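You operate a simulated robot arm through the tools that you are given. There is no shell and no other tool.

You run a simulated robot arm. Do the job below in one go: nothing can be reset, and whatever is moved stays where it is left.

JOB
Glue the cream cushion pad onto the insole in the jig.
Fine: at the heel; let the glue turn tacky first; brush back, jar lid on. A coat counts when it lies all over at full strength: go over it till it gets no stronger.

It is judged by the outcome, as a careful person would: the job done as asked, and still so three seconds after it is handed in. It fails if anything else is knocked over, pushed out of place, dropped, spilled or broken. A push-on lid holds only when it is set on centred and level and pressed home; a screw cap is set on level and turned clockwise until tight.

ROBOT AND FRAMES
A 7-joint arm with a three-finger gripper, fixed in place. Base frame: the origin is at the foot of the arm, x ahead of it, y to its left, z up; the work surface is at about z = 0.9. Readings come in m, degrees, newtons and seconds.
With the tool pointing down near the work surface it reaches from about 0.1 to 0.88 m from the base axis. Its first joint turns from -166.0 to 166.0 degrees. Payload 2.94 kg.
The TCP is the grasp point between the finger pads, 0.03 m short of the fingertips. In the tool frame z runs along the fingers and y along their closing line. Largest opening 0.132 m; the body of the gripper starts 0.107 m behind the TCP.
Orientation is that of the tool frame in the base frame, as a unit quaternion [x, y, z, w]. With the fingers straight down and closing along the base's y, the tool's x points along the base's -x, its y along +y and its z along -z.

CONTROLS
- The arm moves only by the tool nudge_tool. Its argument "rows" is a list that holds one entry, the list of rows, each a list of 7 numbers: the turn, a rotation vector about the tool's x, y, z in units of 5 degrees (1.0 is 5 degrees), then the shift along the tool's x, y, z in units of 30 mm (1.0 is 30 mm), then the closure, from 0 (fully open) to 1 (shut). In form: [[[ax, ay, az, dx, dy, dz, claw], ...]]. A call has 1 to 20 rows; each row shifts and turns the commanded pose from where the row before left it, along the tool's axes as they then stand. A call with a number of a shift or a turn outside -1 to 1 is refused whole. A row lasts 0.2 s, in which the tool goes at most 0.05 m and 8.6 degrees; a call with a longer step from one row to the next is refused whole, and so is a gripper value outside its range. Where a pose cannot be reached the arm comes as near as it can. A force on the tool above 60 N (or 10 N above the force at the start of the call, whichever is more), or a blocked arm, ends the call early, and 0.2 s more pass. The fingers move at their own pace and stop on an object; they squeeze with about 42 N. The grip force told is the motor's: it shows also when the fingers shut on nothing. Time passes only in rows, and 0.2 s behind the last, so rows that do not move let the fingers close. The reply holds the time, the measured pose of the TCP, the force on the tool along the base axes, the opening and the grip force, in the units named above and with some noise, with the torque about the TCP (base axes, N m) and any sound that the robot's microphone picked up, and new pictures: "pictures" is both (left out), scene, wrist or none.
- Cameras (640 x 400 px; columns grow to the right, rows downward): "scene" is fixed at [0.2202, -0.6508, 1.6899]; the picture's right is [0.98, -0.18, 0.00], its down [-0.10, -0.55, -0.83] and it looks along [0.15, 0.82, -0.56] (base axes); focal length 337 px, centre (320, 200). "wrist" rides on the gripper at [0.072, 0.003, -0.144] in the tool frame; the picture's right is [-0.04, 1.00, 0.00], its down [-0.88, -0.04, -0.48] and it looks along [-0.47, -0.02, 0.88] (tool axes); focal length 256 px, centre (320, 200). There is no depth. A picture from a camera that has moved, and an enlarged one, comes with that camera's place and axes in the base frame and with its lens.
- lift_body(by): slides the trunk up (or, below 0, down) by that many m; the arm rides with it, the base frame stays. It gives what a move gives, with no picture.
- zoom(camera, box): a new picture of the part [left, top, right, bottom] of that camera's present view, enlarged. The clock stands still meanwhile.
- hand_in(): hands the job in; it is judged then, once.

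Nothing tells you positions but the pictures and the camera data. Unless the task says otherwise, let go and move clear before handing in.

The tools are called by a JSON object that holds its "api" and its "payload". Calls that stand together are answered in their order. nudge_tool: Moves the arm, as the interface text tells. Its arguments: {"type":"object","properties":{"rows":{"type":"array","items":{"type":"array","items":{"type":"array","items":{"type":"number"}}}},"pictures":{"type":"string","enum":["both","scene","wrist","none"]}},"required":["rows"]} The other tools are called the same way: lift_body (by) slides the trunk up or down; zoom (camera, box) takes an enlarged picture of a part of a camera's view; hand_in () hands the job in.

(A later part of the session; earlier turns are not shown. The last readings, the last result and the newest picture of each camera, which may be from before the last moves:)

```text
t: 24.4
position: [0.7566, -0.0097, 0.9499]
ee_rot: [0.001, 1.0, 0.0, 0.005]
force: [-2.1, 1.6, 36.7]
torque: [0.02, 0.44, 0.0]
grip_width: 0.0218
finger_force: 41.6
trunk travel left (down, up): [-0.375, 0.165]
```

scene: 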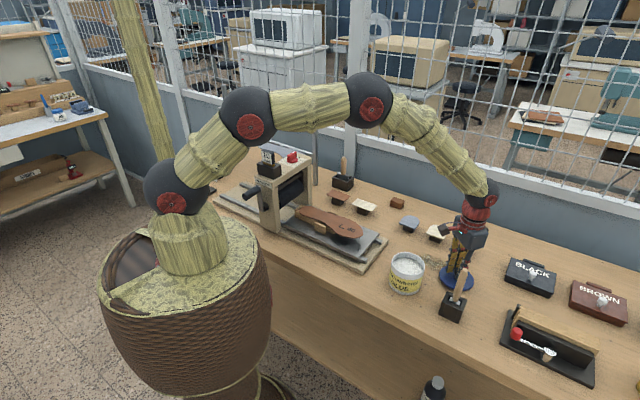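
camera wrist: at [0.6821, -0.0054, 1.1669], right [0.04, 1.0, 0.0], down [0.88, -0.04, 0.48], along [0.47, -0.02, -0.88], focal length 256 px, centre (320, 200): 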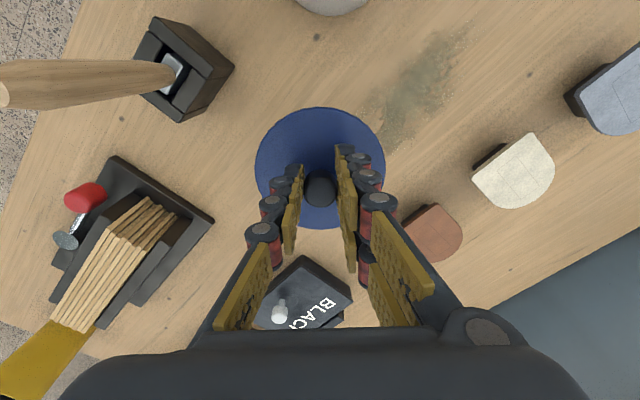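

It touched down at z = 0.950. I'll relax the push and then release.

{"api": "nudge_tool", "payload": {"rows": [[[0, 0, 0, 0, 0, -0.14, 1], [0, 0, 0, 0, 0, 0, 0.9], [0, 0, 0, 0, 0, 0, 0.7], [0, 0, 0, 0, 0, 0, 0.6], [0, 0, 0, 0, 0, -0.5, 0.5], [0, 0, 0, 0, 0, -1, 0.5], [0, 0, 0, 0, 0, -1, 0.5], [0, 0, 0, 0, 0, -1, 0.5], [0, 0, 0, 0, 0, -1, 0.5], [0, 0, 0, 0, 0, -1, 0.5]]]}}

{"api": "zoom", "payload": {"camera": "scene", "box": [360, 200, 520, 320]}}

```text
t: 26.6
position: [0.753, -0.0097, 1.1147]
ee_rot: [0.0, 1.0, 0.001, 0.0]
force: [0.2, 0.3, -0.4]
torque: [-0.02, -0.01, -0.01]
grip_width: 0.0663
finger_force: 0.0
trunk travel left (down, up): [-0.375, 0.165]
camera wrist: at [0.6809, -0.0065, 1.2581], right [0.04, 1.0, 0.0], down [0.88, -0.04, 0.47], along [0.47, -0.02, -0.88], focal length 256 px, centre (320, 200)
```

scene: 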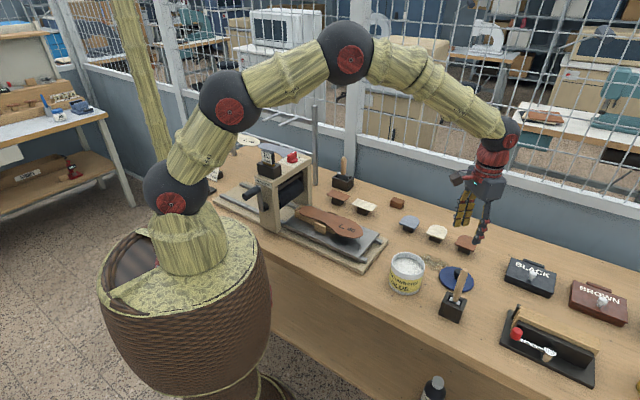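
wrist: 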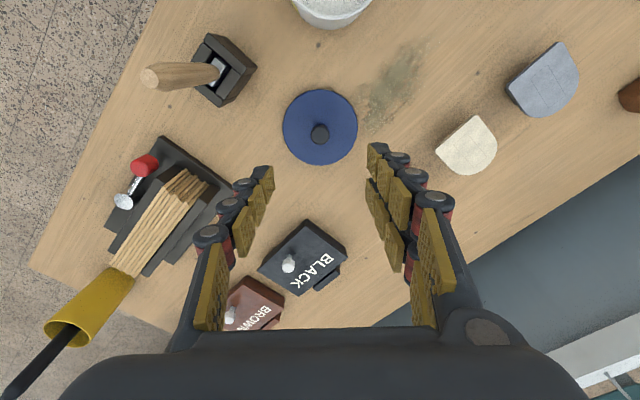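

```text
3.33 times, centred on (440, 260) of scene
camera zoom: at [0.2202, -0.6508, 1.6899], right [0.98, -0.18, 0.0], down [-0.1, -0.55, -0.83], along [0.15, 0.82, -0.56], focal length 1125 px, centre (-80, 0)
```

zoom: 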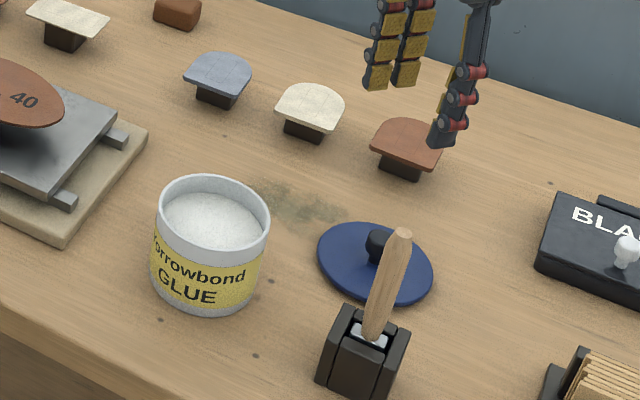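

The lid rests flat at about (0.756, -0.009). Now I'll move over the brush and turn the tool 45° to line up with its holder.

{"api": "nudge_tool", "payload": {"rows": [[[0, 0, 0, 0, 0, -0.8, 0.5], [0, 0, 0, 0.567, -0.925, 0, 0.5], [0, 0, 0, 0.567, -0.925, 0, 0.5], [0, 0, 0, 0.567, -0.925, 0, 0.5], [0, 0, 0, 0.567, -0.925, 0, 0.5], [0, 0, -1, 0, 0, 0, 0.5], [0, 0, -1, 0, 0, 0, 0.5], [0, 0, -1, 0, 0, 0, 0.5], [0, 0, -1, 0, 0, 0, 0.5], [0, 0, -1, 0, 0, 0, 0.5], [0, 0, -1, 0, 0, 0, 0.5], [0, 0, -1, 0, 0, 0, 0.5], [0, 0, -1, 0, 0, 0, 0.5], [0, 0, -1, 0, 0, 0, 0.5], [0, 0, 0, 0, 0, 0, 0.5]]]}}

{"api": "zoom", "payload": {"camera": "scene", "box": [400, 220, 520, 330]}}

```text
t: 29.8
position: [0.6868, -0.1213, 1.1404]
ee_rot: [-0.383, 0.924, 0.0, 0.0]
force: [0.3, 1.6, 0.2]
torque: [-0.01, 0.03, 0.0]
grip_width: 0.0661
finger_force: 0.0
trunk travel left (down, up): [-0.375, 0.165]
camera wrist: at [0.6346, -0.1697, 1.2834], right [-0.68, 0.74, 0.0], down [0.65, 0.6, 0.48], along [0.35, 0.32, -0.88], focal length 256 px, centre (320, 200)
```

scene: 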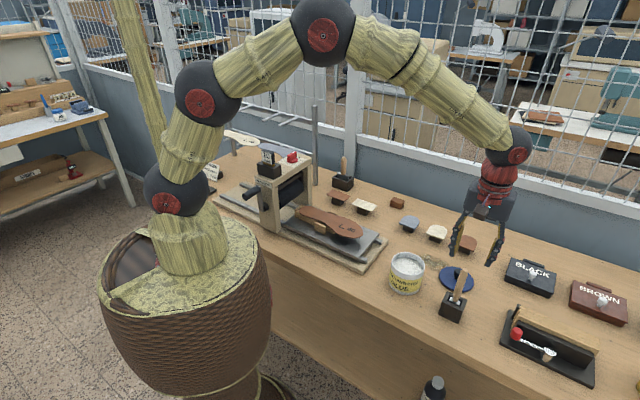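
wrist: 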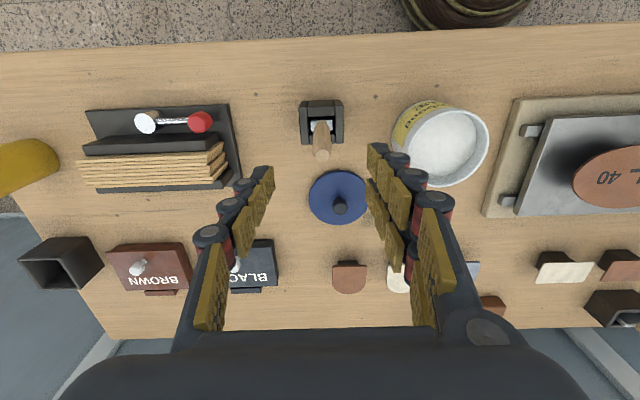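

```text
3.64 times, centred on (460, 275) of scene
camera zoom: at [0.2202, -0.6508, 1.6899], right [0.98, -0.18, 0.0], down [-0.1, -0.55, -0.83], along [0.15, 0.82, -0.56], focal length 1227 px, centre (-189, -73)
```

zoom: 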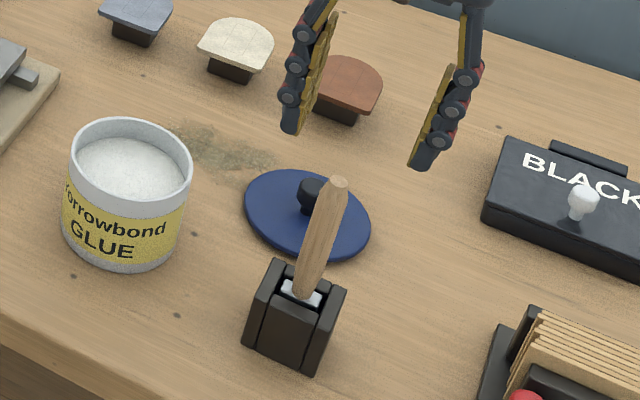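

{"api": "zoom", "payload": {"camera": "wrist", "box": [280, 90, 360, 170]}}

```text
5.00 times, centred on (320, 130) of wrist
camera zoom: at [0.6346, -0.1697, 1.2834], right [-0.68, 0.74, 0.0], down [0.65, 0.6, 0.48], along [0.35, 0.32, -0.88], focal length 1280 px, centre (320, 550)
```

zoom: 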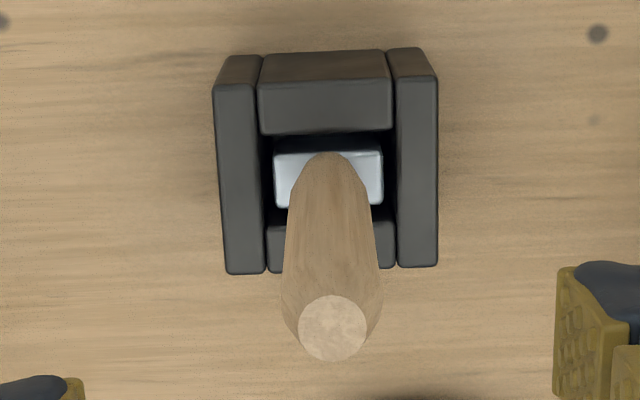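

The tool is nearly on the brush axis. I'll shift 2 mm, descend and grip the handle.

{"api": "nudge_tool", "payload": {"rows": [[[0, 0, 0, 0, 0.07, 0.5, 0.5], [0, 0, 0, 0, 0, 0.75, 0.5], [0, 0, 0, 0, 0, 0.75, 0.5], [0, 0, 0, 0, 0, 0.75, 0.5], [0, 0, 0, 0, 0, 0.75, 0.5], [0, 0, 0, 0, 0, 0, 0.5], [0, 0, 0, 0, 0, 0, 0.8], [0, 0, 0, 0, 0, 0, 1], [0, 0, 0, 0, 0, 0, 1], [0, 0, 0, 0, 0, 0, 1], [0, 0, 0, 0, 0, 0, 1]]]}}

{"api": "zoom", "payload": {"camera": "scene", "box": [400, 220, 520, 330]}}

```text
t: 32.2
position: [0.688, -0.1177, 1.0324]
ee_rot: [-0.382, 0.924, 0.0, 0.0]
force: [0.2, 0.4, -0.2]
torque: [-0.02, 0.03, 0.01]
grip_width: 0.0175
finger_force: 28.6
trunk travel left (down, up): [-0.375, 0.165]
camera wrist: at [0.6341, -0.1659, 1.1763], right [-0.68, 0.74, 0.0], down [0.65, 0.59, 0.48], along [0.35, 0.32, -0.88], focal length 256 px, centre (320, 200)
```

scene: 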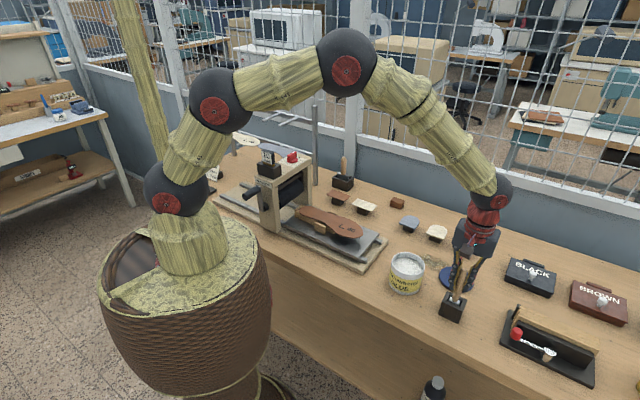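
wrist: 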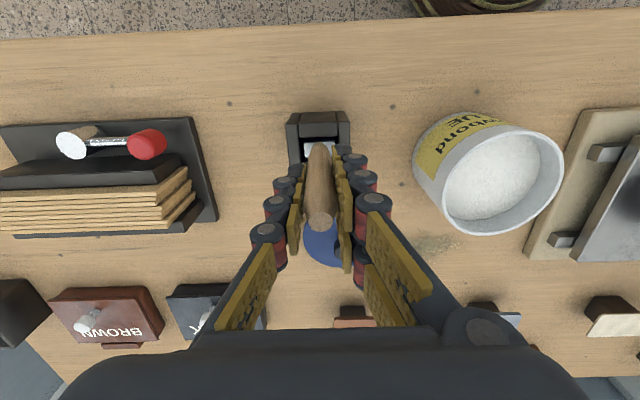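

```text
3.64 times, centred on (460, 275) of scene
camera zoom: at [0.2202, -0.6508, 1.6899], right [0.98, -0.18, 0.0], down [-0.1, -0.55, -0.83], along [0.15, 0.82, -0.56], focal length 1227 px, centre (-189, -73)
```

zoom: 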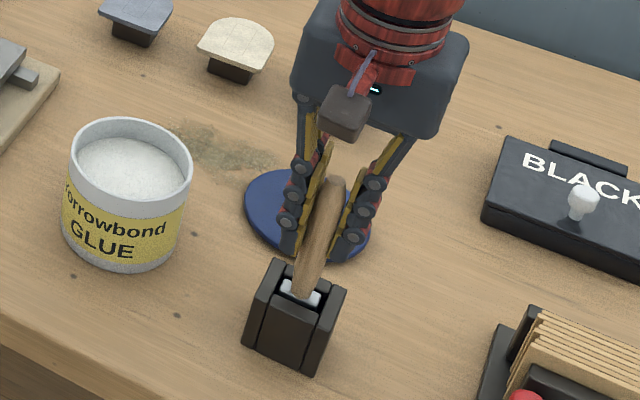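

The brush is gripped at 17.5 mm. Lifting straight up.

{"api": "nudge_tool", "payload": {"rows": [[[0, 0, 0, 0, 0, 0, 1], [0, 0, 0, 0, 0, -0.2, 1], [0, 0, 0, 0, 0, -0.5, 1], [0, 0, 0, 0, 0, -0.8, 1], [0, 0, 0, 0, 0, -0.8, 1], [0, 0, 0, 0, 0, -0.7, 1], [0, 0, 0, 0, 0, 0, 1]]]}}

{"api": "zoom", "payload": {"camera": "scene", "box": [400, 200, 520, 330]}}

```text
t: 33.8
position: [0.6848, -0.1208, 1.1238]
ee_rot: [-0.382, 0.924, 0.0, 0.0]
force: [0.1, 0.0, 0.0]
torque: [0.01, -0.03, 0.02]
grip_width: 0.0171
finger_force: 42.3
trunk travel left (down, up): [-0.375, 0.165]
camera wrist: at [0.6328, -0.1694, 1.2673], right [-0.68, 0.74, 0.0], down [0.65, 0.59, 0.48], along [0.35, 0.32, -0.88], focal length 256 px, centre (320, 200)
```

scene: 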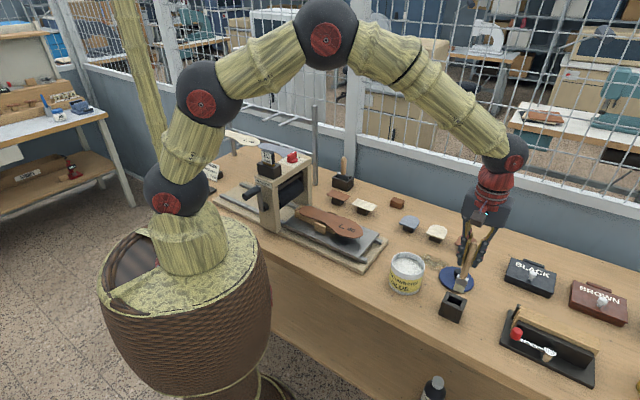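
wrist: 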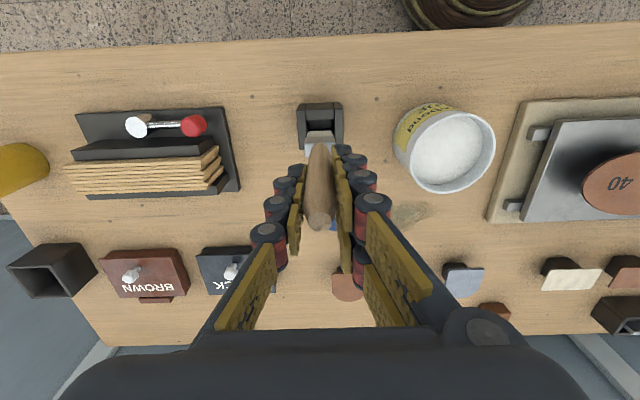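

```text
3.08 times, centred on (460, 265) of scene
camera zoom: at [0.2202, -0.6508, 1.6899], right [0.98, -0.18, 0.0], down [-0.1, -0.55, -0.83], along [0.15, 0.82, -0.56], focal length 1038 px, centre (-111, 0)
```

zoom: 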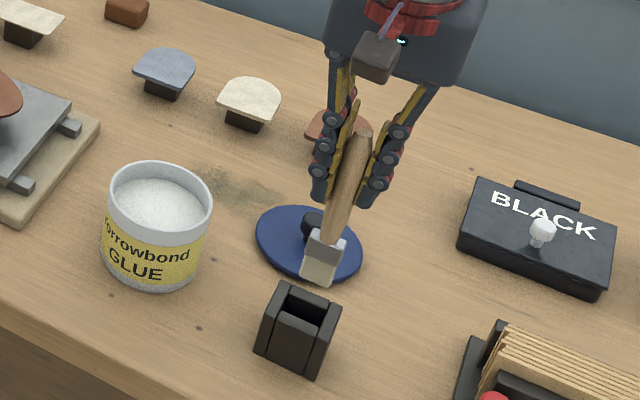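

The brush is out, with its bristle tip about 125 mm below the TCP. Next I'll carry it over the jar.

{"api": "nudge_tool", "payload": {"rows": [[[0, 0, 0, 0, 0, -0.7, 1], [0, 0, 0, 0, 0, -0.7, 1], [0, 0, 0, -0.146, 0.86, 0, 1], [0, 0, 0, -0.146, 0.86, 0, 1], [0, 0, 0, -0.146, 0.86, 0, 1], [0, 0, 0, -0.146, 0.86, 0, 1], [0, 0, 0, -0.146, 0.86, 0, 1], [0, 0, 0, -0.146, 0.86, 0, 1], [0, 0, 0, 0, 0, 0, 1]]]}}

{"api": "zoom", "payload": {"camera": "scene", "box": [360, 200, 460, 310]}}

{"api": "zoom", "payload": {"camera": "wrist", "box": [240, 60, 420, 200]}}

```text
t: 35.8
position: [0.5952, 0.0096, 1.1655]
ee_rot: [-0.383, 0.924, 0.0, 0.0]
force: [0.3, 0.2, -0.4]
torque: [-0.03, 0.02, 0.0]
grip_width: 0.0169
finger_force: 42.0
trunk travel left (down, up): [-0.375, 0.165]
camera wrist: at [0.5424, -0.0395, 1.3097], right [-0.68, 0.74, 0.0], down [0.65, 0.59, 0.48], along [0.35, 0.32, -0.88], focal length 256 px, centre (320, 200)
```

scene: 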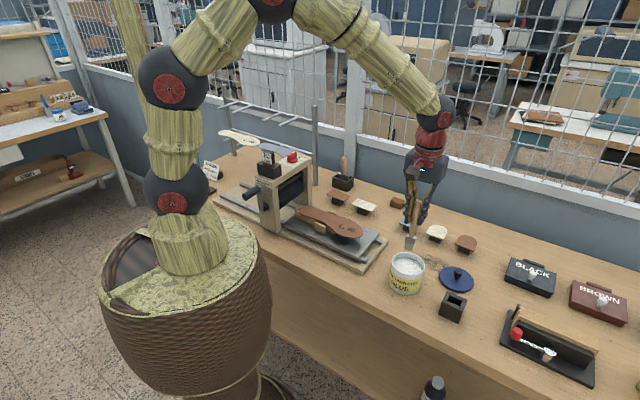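
wrist: 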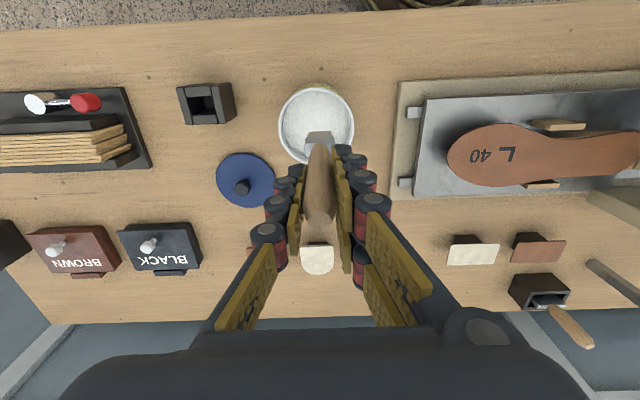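

```text
3.64 times, centred on (410, 255) of scene
camera zoom: at [0.2202, -0.6508, 1.6899], right [0.98, -0.18, 0.0], down [-0.1, -0.55, -0.83], along [0.15, 0.82, -0.56], focal length 1227 px, centre (-7, 0)
```

zoom: 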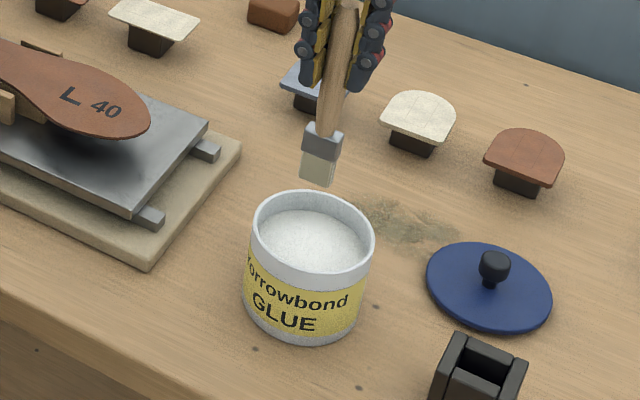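

```text
2.86 times, centred on (330, 130) of wrist
camera zoom: at [0.5424, -0.0395, 1.3097], right [-0.68, 0.74, 0.0], down [0.65, 0.59, 0.48], along [0.35, 0.32, -0.88], focal length 731 px, centre (291, 400)
```

zoom: 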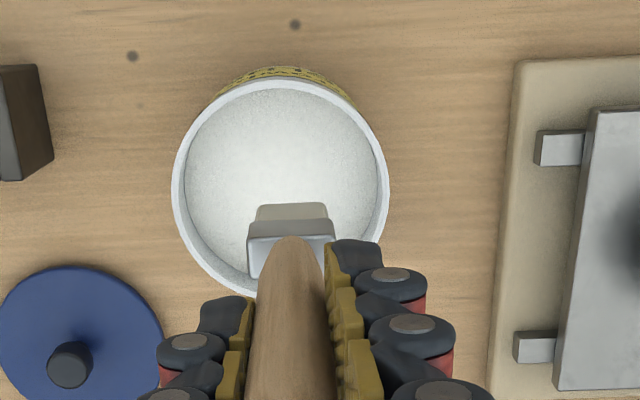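

It's centred over the jar opening. I'll dip the bristles to about 12–15 mm below the glue surface, which I take to be near z = 0.963.

{"api": "nudge_tool", "payload": {"rows": [[[0, 0, 0, 0, -0.1, 0.6, 1], [0, 0, 0, 0, 0, 0.7, 1], [0, 0, 0, 0, 0, 0.7, 1], [0, 0, 0, 0, 0, 0.5, 1], [0, 0, 0, 0, 0, 0.3, 1], [0, 0, 0, 0, 0, 0, 1], [0, 0, 0, 0, 0, 0, 1]]]}}

{"api": "zoom", "payload": {"camera": "scene", "box": [370, 230, 450, 310]}}

{"api": "zoom", "payload": {"camera": "wrist", "box": [240, 60, 420, 200]}}

```text
t: 37.4
position: [0.5974, 0.0054, 1.083]
ee_rot: [-0.382, 0.924, -0.001, 0.002]
force: [1.3, 2.2, 35.4]
torque: [0.22, -0.08, -0.04]
grip_width: 0.017
finger_force: 41.7
trunk travel left (down, up): [-0.375, 0.165]
camera wrist: at [0.5433, -0.0424, 1.2273], right [-0.68, 0.74, 0.0], down [0.65, 0.59, 0.48], along [0.36, 0.32, -0.88], focal length 256 px, centre (320, 200)
```

scene: 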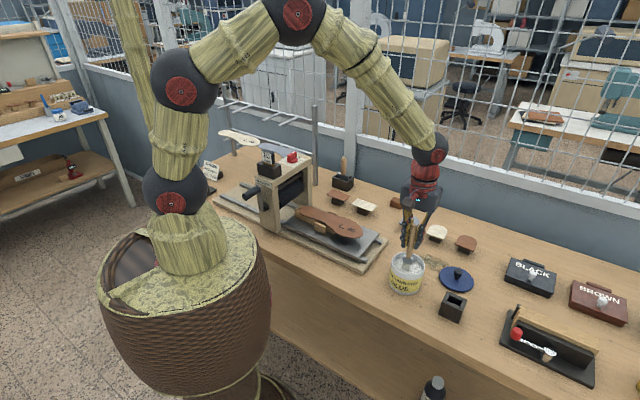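
wrist: 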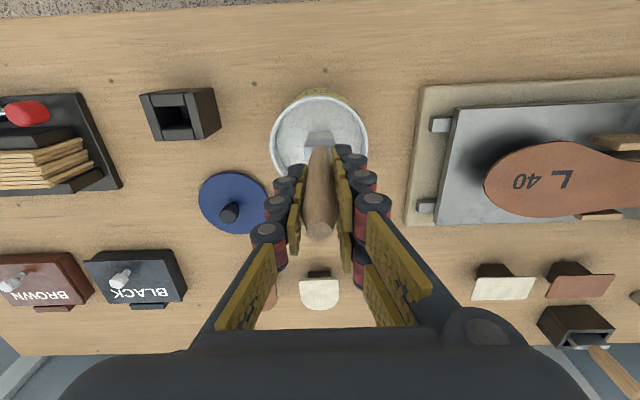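

```text
5.00 times, centred on (410, 270) of scene
camera zoom: at [0.2202, -0.6508, 1.6899], right [0.98, -0.18, 0.0], down [-0.1, -0.55, -0.83], along [0.15, 0.82, -0.56], focal length 1687 px, centre (-130, -150)
```

zoom: 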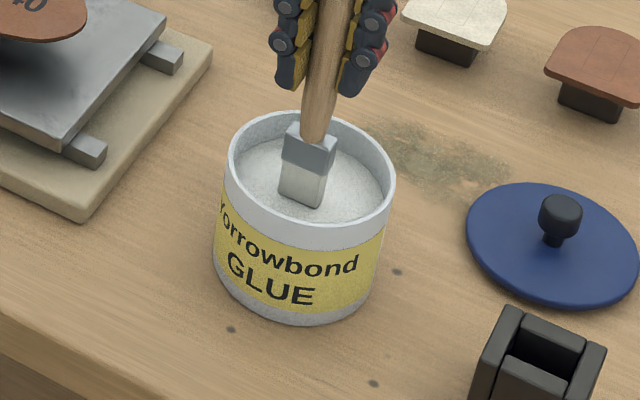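

```text
2.86 times, centred on (330, 130) of wrist
camera zoom: at [0.5433, -0.0424, 1.2273], right [-0.68, 0.74, 0.0], down [0.65, 0.59, 0.48], along [0.36, 0.32, -0.88], focal length 731 px, centre (291, 400)
```

zoom: 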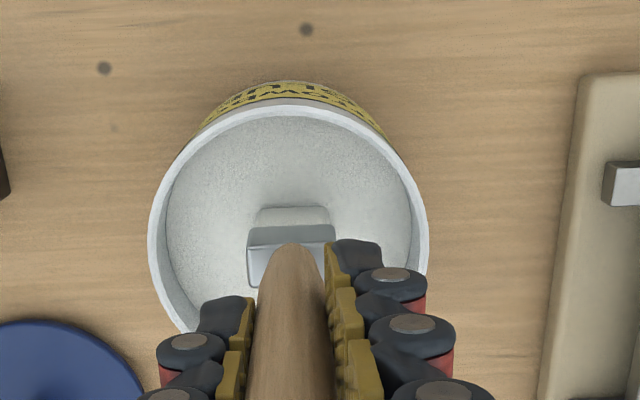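

The glue surface is firm and reached 35 N, so the tip has touched it. I'll raise the brush and check whether it picked up glue.

{"api": "nudge_tool", "payload": {"rows": [[[0, 0, 0, 0, 0, -0.2, 1], [0, 0, 0, 0, 0, -0.6, 1], [0, 0, 0, 0, 0, -0.9, 1], [0, 0, 0, 0, 0, -0.9, 1], [0, 0, 0, 0, 0, -0.9, 1], [0, 0, 0, 0, 0, 0, 1]]]}}

{"api": "zoom", "payload": {"camera": "scene", "box": [380, 200, 440, 260]}}

{"api": "zoom", "payload": {"camera": "wrist", "box": [240, 60, 420, 200]}}

```text
t: 38.8
position: [0.5963, 0.0074, 1.186]
ee_rot: [-0.383, 0.924, 0.0, 0.0]
force: [-0.3, -0.3, -0.5]
torque: [0.01, 0.02, -0.01]
grip_width: 0.0169
finger_force: 41.9
trunk travel left (down, up): [-0.375, 0.165]
camera wrist: at [0.5426, -0.0419, 1.3296], right [-0.68, 0.74, 0.0], down [0.65, 0.59, 0.47], along [0.35, 0.32, -0.88], focal length 256 px, centre (320, 200)
```

scene: 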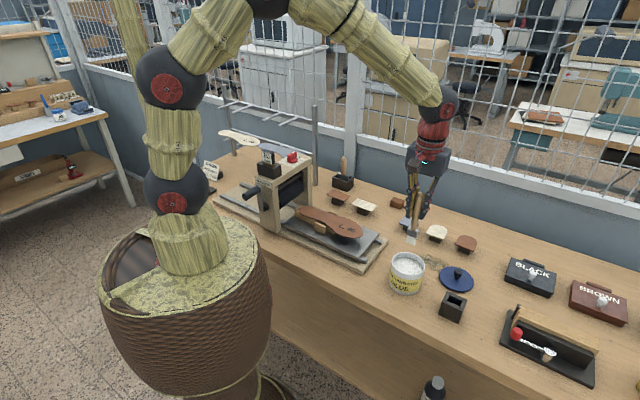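
wrist: 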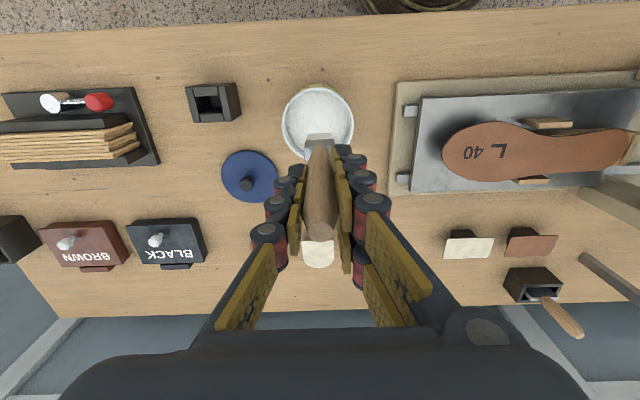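

```text
6.67 times, centred on (410, 230) of scene
camera zoom: at [0.2202, -0.6508, 1.6899], right [0.98, -0.18, 0.0], down [-0.1, -0.55, -0.83], along [0.15, 0.82, -0.56], focal length 2249 px, centre (-280, 0)
```

zoom: 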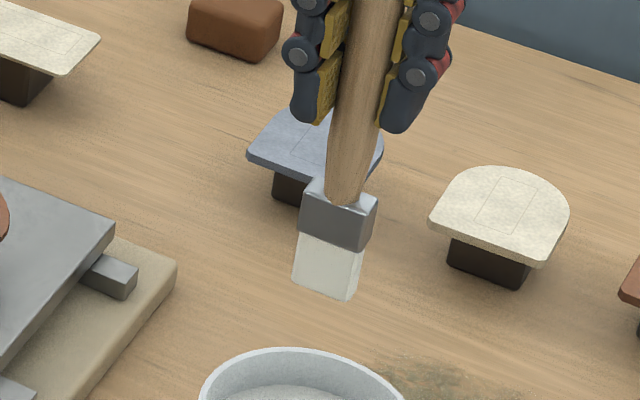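

```text
2.86 times, centred on (330, 130) of wrist
camera zoom: at [0.5426, -0.0419, 1.3296], right [-0.68, 0.74, 0.0], down [0.65, 0.59, 0.47], along [0.35, 0.32, -0.88], focal length 731 px, centre (291, 400)
```

zoom: 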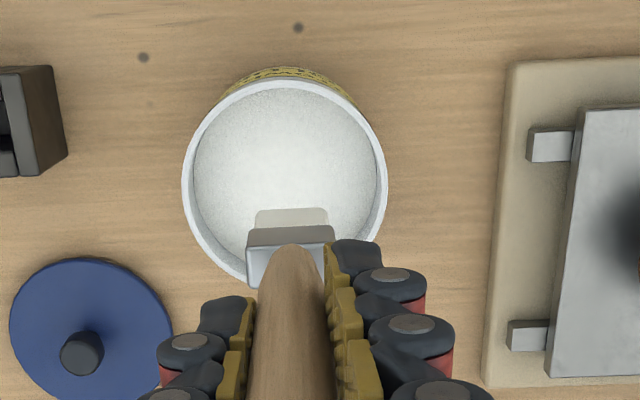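

The bristles have turned whitish, so the brush is loaded. I'll carry it towards the insole and turn it 90° so its width lies across the marked strip.

{"api": "nudge_tool", "payload": {"rows": [[[0, 0, 0, -0.229, 0.917, -0.1, 1], [0, 0, 0, -0.229, 0.917, -0.1, 1], [0, 0, 0, -0.229, 0.917, -0.1, 1], [0, 0, 0, -0.229, 0.917, 0, 1], [0, 0, 0, -0.229, 0.917, 0, 1], [0, 0, 0, -0.229, 0.917, 0, 1], [0, 0, 0, -0.229, 0.917, 0, 1], [0, 0, 0, -0.229, 0.917, 0, 1], [0, 0, 0, -0.229, 0.917, 0, 1], [0, 0, 0, -0.229, 0.917, 0, 1]]], "pictures": "none"}}

{"api": "nudge_tool", "payload": {"rows": [[[0, 0, -1, 0, 0, 0, 1], [0, 0, -1, 0, 0, 0, 1], [0, 0, -1, 0, 0, 0, 1], [0, 0, -1, 0, 0, 0, 1], [0, 0, -1, 0, 0, 0, 1], [0, 0, -1, 0, 0, 0, 1], [0, 0, -1, 0, 0, 0, 1], [0, 0, -1, 0, 0, 0, 1], [0, 0, -1, 0, 0, 0, 1], [0, 0, -1, 0, 0, 0, 1], [0, 0, -1, 0, 0, 0, 1], [0, 0, -1, 0, 0, 0, 1], [0, 0, -1, 0, 0, 0, 1], [0, 0, -1, 0, 0, 0, 1], [0, 0, -1, 0, 0, 0, 1], [0, 0, -1, 0, 0, 0, 1], [0, 0, -1, 0, 0, 0, 1], [0, 0, -1, 0, 0, 0, 1], [0, 0, 0, 0, 0, 0, 1]]]}}

{"api": "zoom", "payload": {"camera": "wrist", "box": [200, 20, 440, 170]}}

{"api": "zoom", "payload": {"camera": "scene", "box": [240, 120, 400, 260]}}

```text
t: 41.0
position: [0.4528, 0.2509, 1.1981]
ee_rot: [-0.383, 0.924, 0.0, 0.0]
force: [-0.7, 0.1, -0.8]
torque: [-0.03, -0.02, 0.01]
grip_width: 0.0172
finger_force: 41.6
trunk travel left (down, up): [-0.375, 0.165]
```

```text
t: 45.0
position: [0.452, 0.2513, 1.1959]
ee_rot: [0.924, -0.382, -0.001, 0.0]
force: [0.9, 0.5, -0.5]
torque: [-0.01, 0.0, 0.01]
grip_width: 0.017
finger_force: 41.9
trunk travel left (down, up): [-0.375, 0.165]
camera wrist: at [0.5001, 0.1976, 1.3399], right [-0.74, -0.68, 0.0], down [-0.6, 0.65, 0.48], along [-0.32, 0.35, -0.88], focal length 256 px, centre (320, 200)
```

scene: 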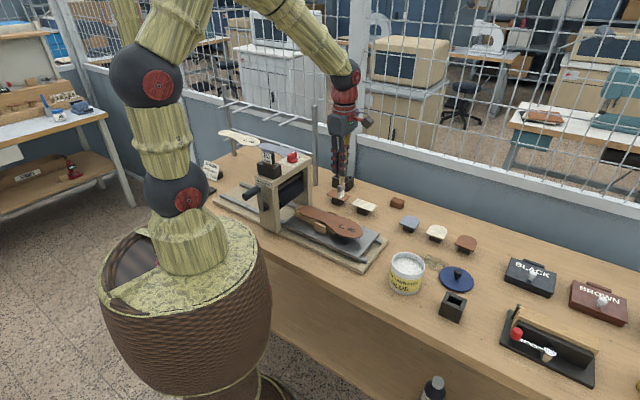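
wrist: 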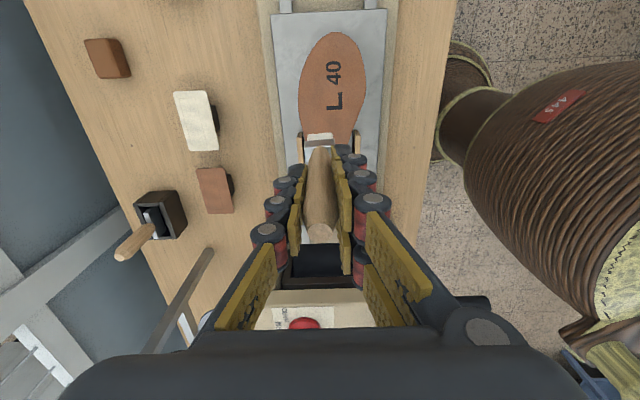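

```text
2.67 times, centred on (320, 95) of wrist
camera zoom: at [0.5001, 0.1976, 1.3399], right [-0.74, -0.68, 0.0], down [-0.6, 0.65, 0.48], along [-0.32, 0.35, -0.88], focal length 683 px, centre (320, 480)
```

zoom: 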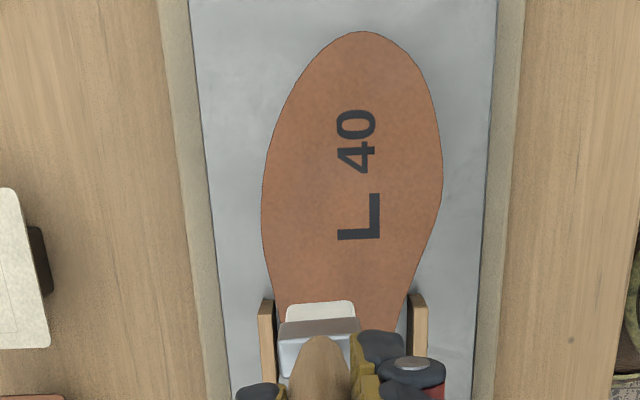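

```text
2.86 times, centred on (320, 190) of scene
camera zoom: at [0.2202, -0.6508, 1.6899], right [0.98, -0.18, 0.0], down [-0.1, -0.55, -0.83], along [0.15, 0.82, -0.56], focal length 964 px, centre (320, 229)
```

zoom: 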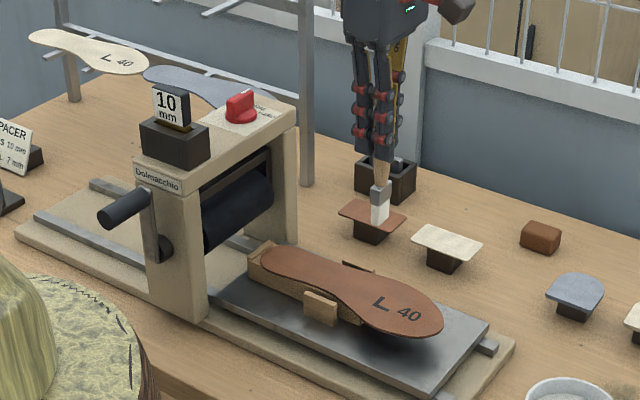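

I'll move over the estimated centre of the heel strip, at about (0.376, 0.311), staying above the surface.

{"api": "nudge_tool", "payload": {"rows": [[[0, 0, 0, -0.64, 0.075, 0, 1], [0, 0, 0, -0.64, 0.075, 0, 1], [0, 0, 0, -0.64, 0.075, 0, 1], [0, 0, 0, -0.64, 0.075, 0, 1], [0, 0, 0, -0.64, 0.075, 0, 1], [0, 0, 0, 0, 0, 0.7, 1], [0, 0, 0, 0, 0, 0.7, 1], [0, 0, 0, 0, 0, 0.6, 1], [0, 0, 0, 0, 0, 0, 1]]]}}

{"api": "zoom", "payload": {"camera": "wrist", "box": [240, 50, 400, 180]}}

{"api": "zoom", "payload": {"camera": "scene", "box": [280, 170, 360, 240]}}

```text
t: 47.0
position: [0.3756, 0.3099, 1.1379]
ee_rot: [0.924, -0.383, 0.0, -0.001]
force: [0.7, -0.1, -1.1]
torque: [0.04, 0.02, 0.0]
grip_width: 0.0163
finger_force: 42.7
trunk travel left (down, up): [-0.375, 0.165]
camera wrist: at [0.424, 0.2565, 1.2809], right [-0.74, -0.68, 0.0], down [-0.59, 0.65, 0.48], along [-0.32, 0.35, -0.88], focal length 256 px, centre (320, 200)
```

scene: 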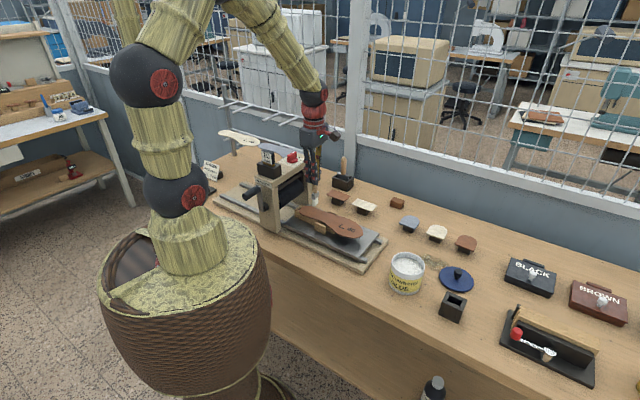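
wrist: 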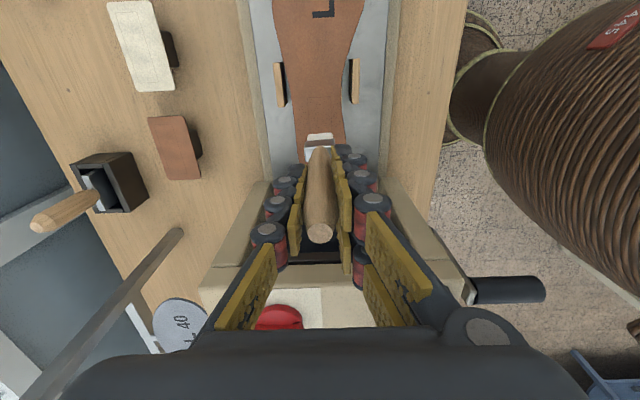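

```text
3.08 times, centred on (320, 115) of wrist
camera zoom: at [0.424, 0.2565, 1.2809], right [-0.74, -0.68, 0.0], down [-0.59, 0.65, 0.48], along [-0.32, 0.35, -0.88], focal length 788 px, centre (320, 462)
```

zoom: 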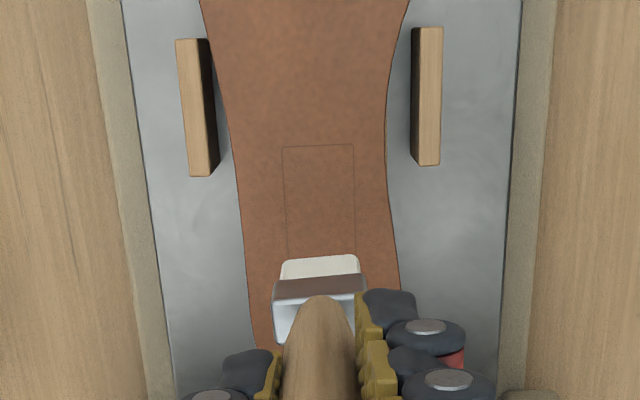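

```text
5.71 times, centred on (320, 205) of scene
camera zoom: at [0.2202, -0.6508, 1.6899], right [0.98, -0.18, 0.0], down [-0.1, -0.55, -0.83], along [0.15, 0.82, -0.56], focal length 1928 px, centre (320, 171)
```

zoom: 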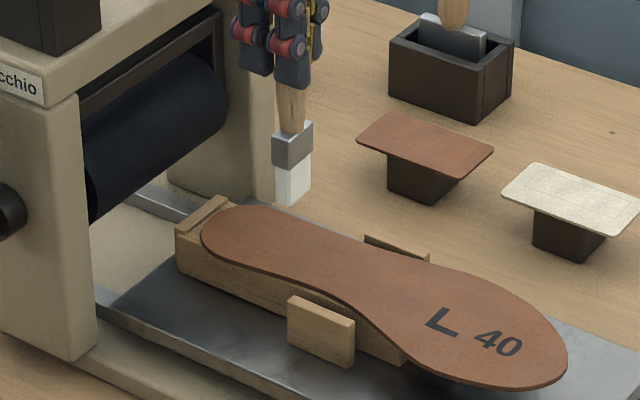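

The brush is centred across the strip, and the strip runs about ±38 mm along the insole from here. I'll start at the toe end and lower until it just touches.

{"api": "nudge_tool", "payload": {"rows": [[[0, 0, 0, 0.55, 0, 0, 1], [0, 0, 0, 0.55, 0, 0, 1], [0, 0, 0, 0, 0, 0.5, 1], [0, 0, 0, 0, 0, 0.4, 1], [0, 0, 0, 0, 0, 0, 1]]], "pictures": "none"}}

{"api": "nudge_tool", "payload": {"rows": [[[0, 0, 0, 0, 0, 0.1, 1], [0, 0, 0, 0, 0, 0.1, 1], [0, 0, 0, 0, 0, 0, 1]]], "pictures": "none"}}

{"api": "zoom", "payload": {"camera": "scene", "box": [280, 170, 360, 240]}}

```text
t: 48.2
position: [0.4015, 0.2861, 1.1085]
ee_rot: [0.924, -0.383, 0.0, 0.0]
force: [0.6, 1.0, -0.4]
torque: [0.0, 0.0, -0.01]
grip_width: 0.0166
finger_force: 41.6
trunk travel left (down, up): [-0.375, 0.165]
```

```text
t: 49.0
position: [0.3998, 0.2876, 1.1038]
ee_rot: [0.924, -0.383, -0.001, 0.0]
force: [0.3, -0.5, 0.2]
torque: [-0.01, -0.03, -0.01]
grip_width: 0.0166
finger_force: 41.5
trunk travel left (down, up): [-0.375, 0.165]
```

```text
5.71 times, centred on (320, 205) of scene
camera zoom: at [0.2202, -0.6508, 1.6899], right [0.98, -0.18, 0.0], down [-0.1, -0.55, -0.83], along [0.15, 0.82, -0.56], focal length 1928 px, centre (320, 171)
```

zoom: 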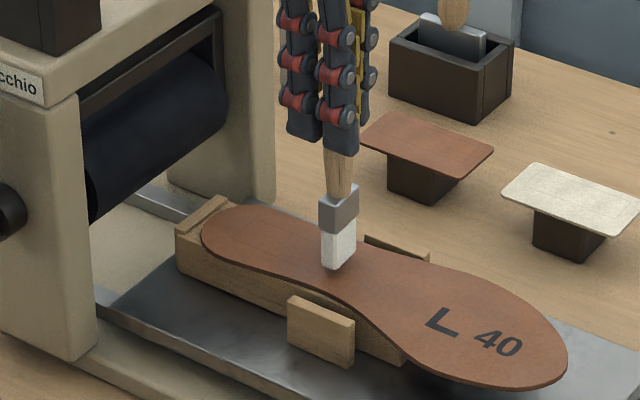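

{"api": "nudge_tool", "payload": {"rows": [[[0, 0, 0, 0, 0, 0.1, 1], [0, 0, 0, 0, 0, 0.1, 1], [0, 0, 0, 0, 0, 0, 1]]], "pictures": "none"}}

{"api": "nudge_tool", "payload": {"rows": [[[0, 0, 0, 0, 0, 0.07, 1], [0, 0, 0, 0, 0, 0, 1]]], "pictures": "none"}}

{"api": "zoom", "payload": {"camera": "scene", "box": [300, 190, 360, 240]}}

```text
t: 49.8
position: [0.3979, 0.2873, 1.0979]
ee_rot: [0.924, -0.383, 0.0, -0.001]
force: [0.3, -1.6, 10.7]
torque: [-0.18, -0.05, -0.03]
grip_width: 0.0166
finger_force: 41.8
trunk travel left (down, up): [-0.375, 0.165]
```

```text
t: 50.4
position: [0.3993, 0.2878, 1.0963]
ee_rot: [0.924, -0.382, 0.001, -0.001]
force: [-0.7, -2.1, 37.2]
torque: [-0.36, 0.07, -0.06]
grip_width: 0.0169
finger_force: 42.2
trunk travel left (down, up): [-0.375, 0.165]
```

```text
8.00 times, centred on (330, 215) of scene
camera zoom: at [0.2202, -0.6508, 1.6899], right [0.98, -0.18, 0.0], down [-0.1, -0.55, -0.83], along [0.15, 0.82, -0.56], focal length 2699 px, centre (240, 80)
```

zoom: 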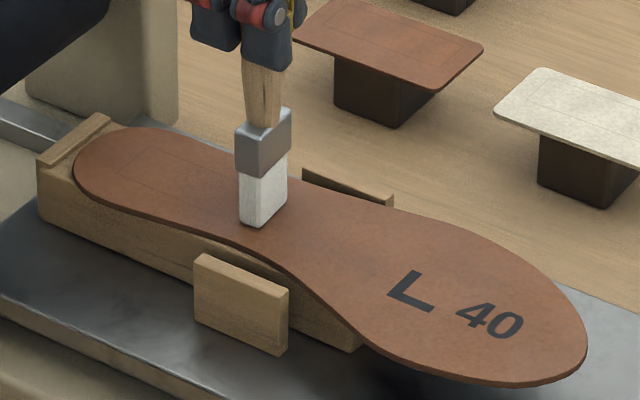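

Contact comes at about TCP z = 1.099. I'll ease off to a light touch and stroke towards the heel.

{"api": "nudge_tool", "payload": {"rows": [[[0, 0, 0, 0, 0, -0.07, 1], [0, 0, 0, -0.25, 0, 0, 1], [0, 0, 0, -0.25, 0, 0, 1], [0, 0, 0, -0.25, 0, 0, 1], [0, 0, 0, -0.25, 0, 0, 1]]], "pictures": "wrist"}}

{"api": "zoom", "payload": {"camera": "scene", "box": [280, 190, 360, 250]}}

{"api": "zoom", "payload": {"camera": "wrist", "box": [240, 50, 400, 180]}}

```text
t: 51.6
position: [0.3761, 0.3071, 1.0961]
ee_rot: [0.924, -0.383, 0.0, 0.0]
force: [1.4, -0.7, 22.5]
torque: [-0.12, -0.05, -0.02]
grip_width: 0.0167
finger_force: 42.6
trunk travel left (down, up): [-0.375, 0.165]
camera wrist: at [0.4258, 0.2551, 1.2405], right [-0.74, -0.68, 0.0], down [-0.59, 0.65, 0.48], along [-0.32, 0.35, -0.88], focal length 256 px, centre (320, 200)
```

wrist: 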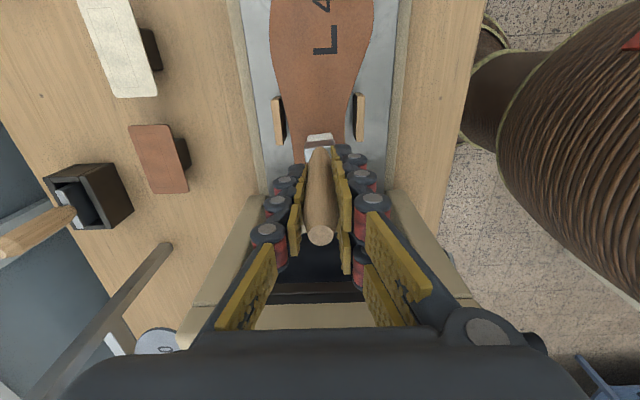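

```text
6.67 times, centred on (320, 220) of scene
camera zoom: at [0.2202, -0.6508, 1.6899], right [0.98, -0.18, 0.0], down [-0.1, -0.55, -0.83], along [0.15, 0.82, -0.56], focal length 2249 px, centre (320, 67)
```

zoom: 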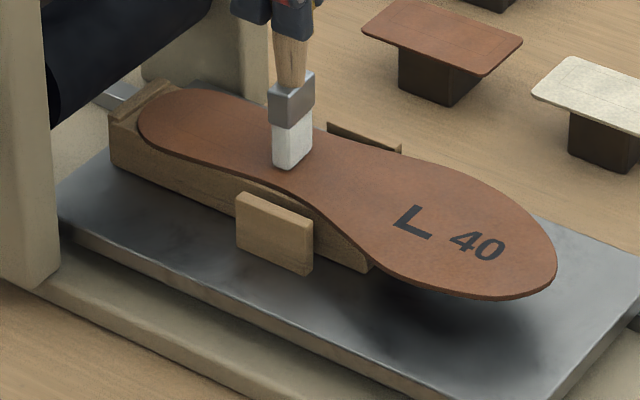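

```text
3.08 times, centred on (320, 115) of wrist
camera zoom: at [0.4258, 0.2551, 1.2405], right [-0.74, -0.68, 0.0], down [-0.59, 0.65, 0.48], along [-0.32, 0.35, -0.88], focal length 788 px, centre (320, 462)
```

zoom: 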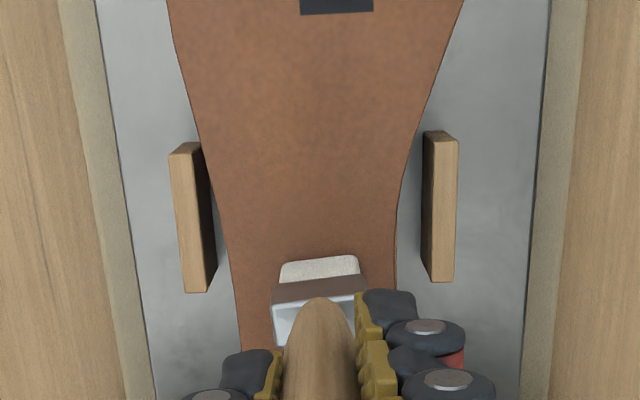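

The carriage rolled about 28 mm towards the machine under the stroke, because it slides on its rails. I'll lift off and see what happened to it and to the coat.

{"api": "nudge_tool", "payload": {"rows": [[[0, 0, 0, 0, 0, -0.5, 1], [0, 0, 0, 0, 0, -0.8, 1], [0, 0, 0, 0.9, 0, -0.8, 1], [0, 0, 0, 0.9, 0, 0, 1], [0, 0, 0, 0.9, 0, 0, 1], [0, 0, 0, 0, 0, 0, 1]]]}}

{"api": "zoom", "payload": {"camera": "scene", "box": [250, 170, 400, 280]}}

{"api": "zoom", "payload": {"camera": "scene", "box": [285, 200, 335, 235]}}

```text
t: 53.0
position: [0.4362, 0.2514, 1.1599]
ee_rot: [0.924, -0.383, 0.0, 0.0]
force: [-0.7, 0.8, -1.4]
torque: [-0.01, 0.01, -0.02]
grip_width: 0.0166
finger_force: 42.2
trunk travel left (down, up): [-0.375, 0.165]
camera wrist: at [0.4853, 0.1985, 1.3034], right [-0.74, -0.68, 0.0], down [-0.59, 0.65, 0.48], along [-0.32, 0.35, -0.88], focal length 256 px, centre (320, 200)
```

scene: 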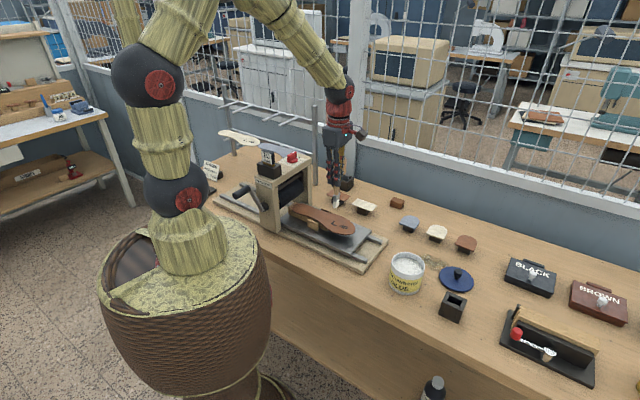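
wrist: 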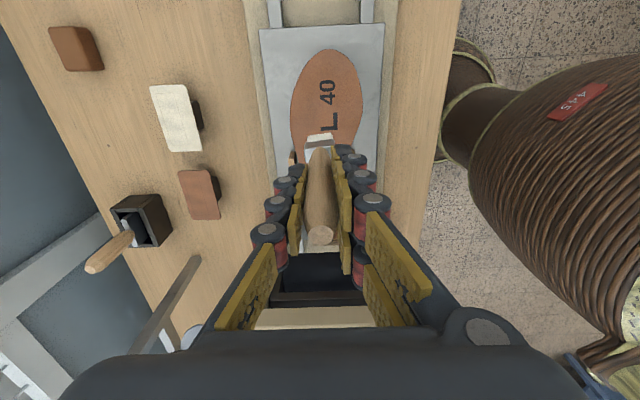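

```text
3.64 times, centred on (325, 225) of scene
camera zoom: at [0.2202, -0.6508, 1.6899], right [0.98, -0.18, 0.0], down [-0.1, -0.55, -0.83], along [0.15, 0.82, -0.56], focal length 1227 px, centre (302, 109)
```

zoom: 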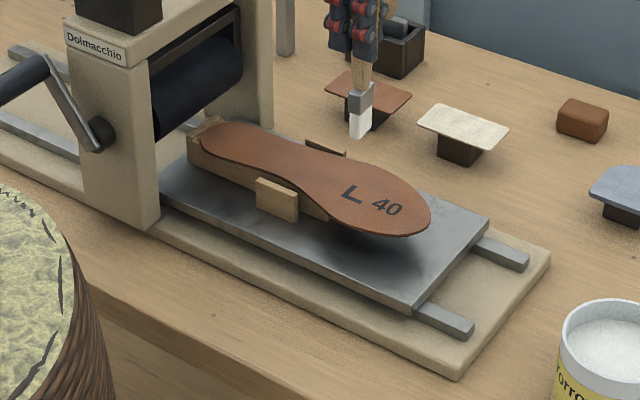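

```text
11.43 times, centred on (310, 218) of scene
camera zoom: at [0.2202, -0.6508, 1.6899], right [0.98, -0.18, 0.0], down [-0.1, -0.55, -0.83], along [0.15, 0.82, -0.56], focal length 3856 px, centre (434, 0)
```

zoom: 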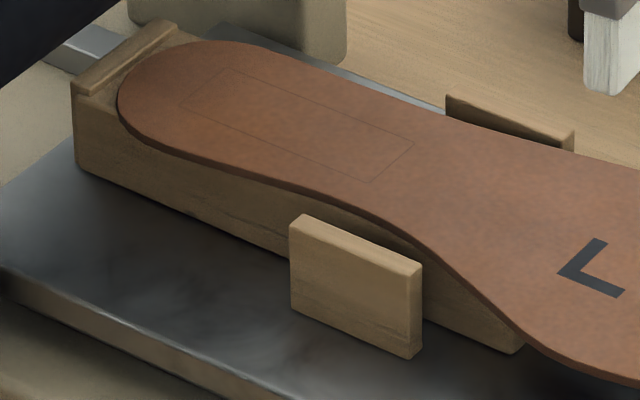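

{"api": "zoom", "payload": {"camera": "scene", "box": [296, 205, 326, 227]}}

{"api": "zoom", "payload": {"camera": "scene", "box": [325, 180, 355, 210]}}

```text
16.00 times, centred on (311, 216) of scene
camera zoom: at [0.2202, -0.6508, 1.6899], right [0.98, -0.18, 0.0], down [-0.1, -0.55, -0.83], along [0.15, 0.82, -0.56], focal length 5398 px, centre (464, -56)
```

zoom: 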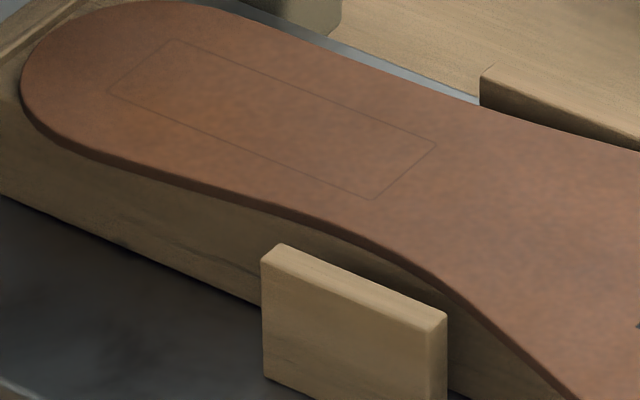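

```text
13.33 times, centred on (340, 195) of scene
camera zoom: at [0.2202, -0.6508, 1.6899], right [0.98, -0.18, 0.0], down [-0.1, -0.55, -0.83], along [0.15, 0.82, -0.56], focal length 4498 px, centre (53, 267)
```

zoom: 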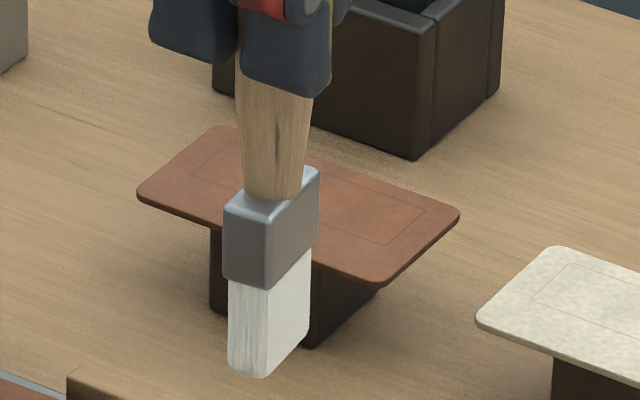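

No glue was left, because the brush and the carriage moved together. I'll go back over the strip and drag lightly towards the toe: either the brush slides and leaves glue, or the carriage rolls back to where it was.

{"api": "nudge_tool", "payload": {"rows": [[[0, 0, 0, -0.8, 0, 0, 1], [0, 0, 0, -0.8, 0, 0, 1], [0, 0, 0, -0.8, 0, 0, 1], [0, 0, 0, -0.8, 0, 0, 1], [0, 0, 0, -0.87, 0, 0, 1], [0, 0, 0, 0, 0, 0.7, 1], [0, 0, 0, 0, 0, 0.7, 1], [0, 0, 0, 0, 0, 0.5, 1], [0, 0, 0, 0, 0, 0.1, 1], [0, 0, 0, 0, 0, 0, 1]]], "pictures": "wrist"}}

{"api": "zoom", "payload": {"camera": "scene", "box": [280, 190, 350, 240]}}

{"api": "zoom", "payload": {"camera": "wrist", "box": [240, 50, 400, 180]}}

```text
t: 55.2
position: [0.3491, 0.3386, 1.1005]
ee_rot: [0.924, -0.383, 0.0, 0.0]
force: [-0.4, 0.6, 0.8]
torque: [-0.01, 0.0, 0.02]
grip_width: 0.0165
finger_force: 42.5
trunk travel left (down, up): [-0.375, 0.165]
camera wrist: at [0.3969, 0.2847, 1.2434], right [-0.74, -0.68, 0.0], down [-0.59, 0.65, 0.48], along [-0.32, 0.35, -0.88], focal length 256 px, centre (320, 200)
```

wrist: 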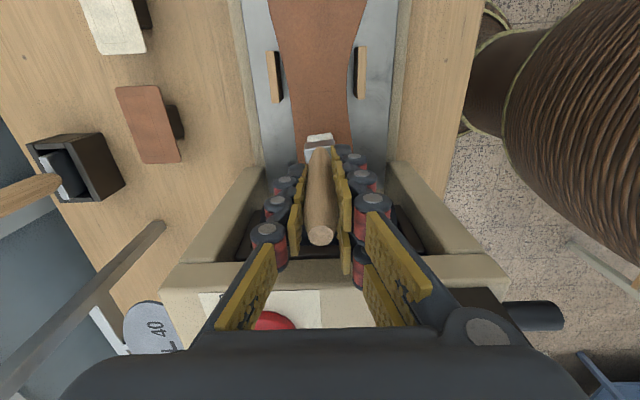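

```text
8.00 times, centred on (315, 215) of scene
camera zoom: at [0.2202, -0.6508, 1.6899], right [0.98, -0.18, 0.0], down [-0.1, -0.55, -0.83], along [0.15, 0.82, -0.56], focal length 2699 px, centre (360, 80)
```

zoom: 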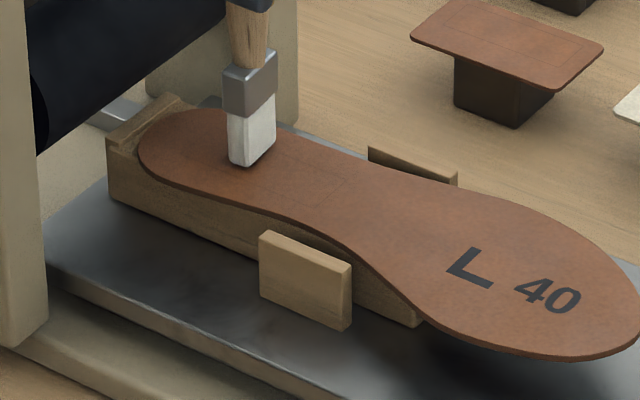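

```text
3.08 times, centred on (320, 115) of wrist
camera zoom: at [0.3969, 0.2847, 1.2434], right [-0.74, -0.68, 0.0], down [-0.59, 0.65, 0.48], along [-0.32, 0.35, -0.88], focal length 788 px, centre (320, 462)
```

zoom: 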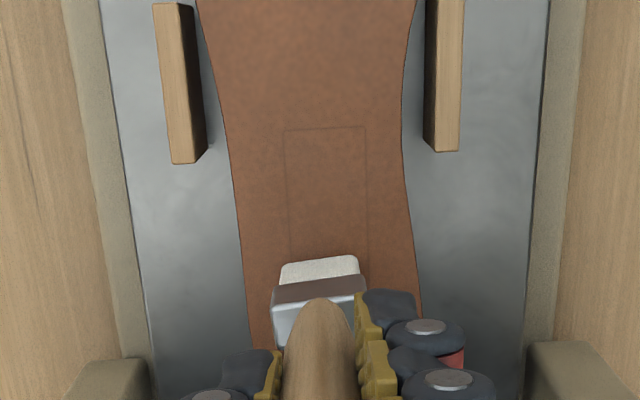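

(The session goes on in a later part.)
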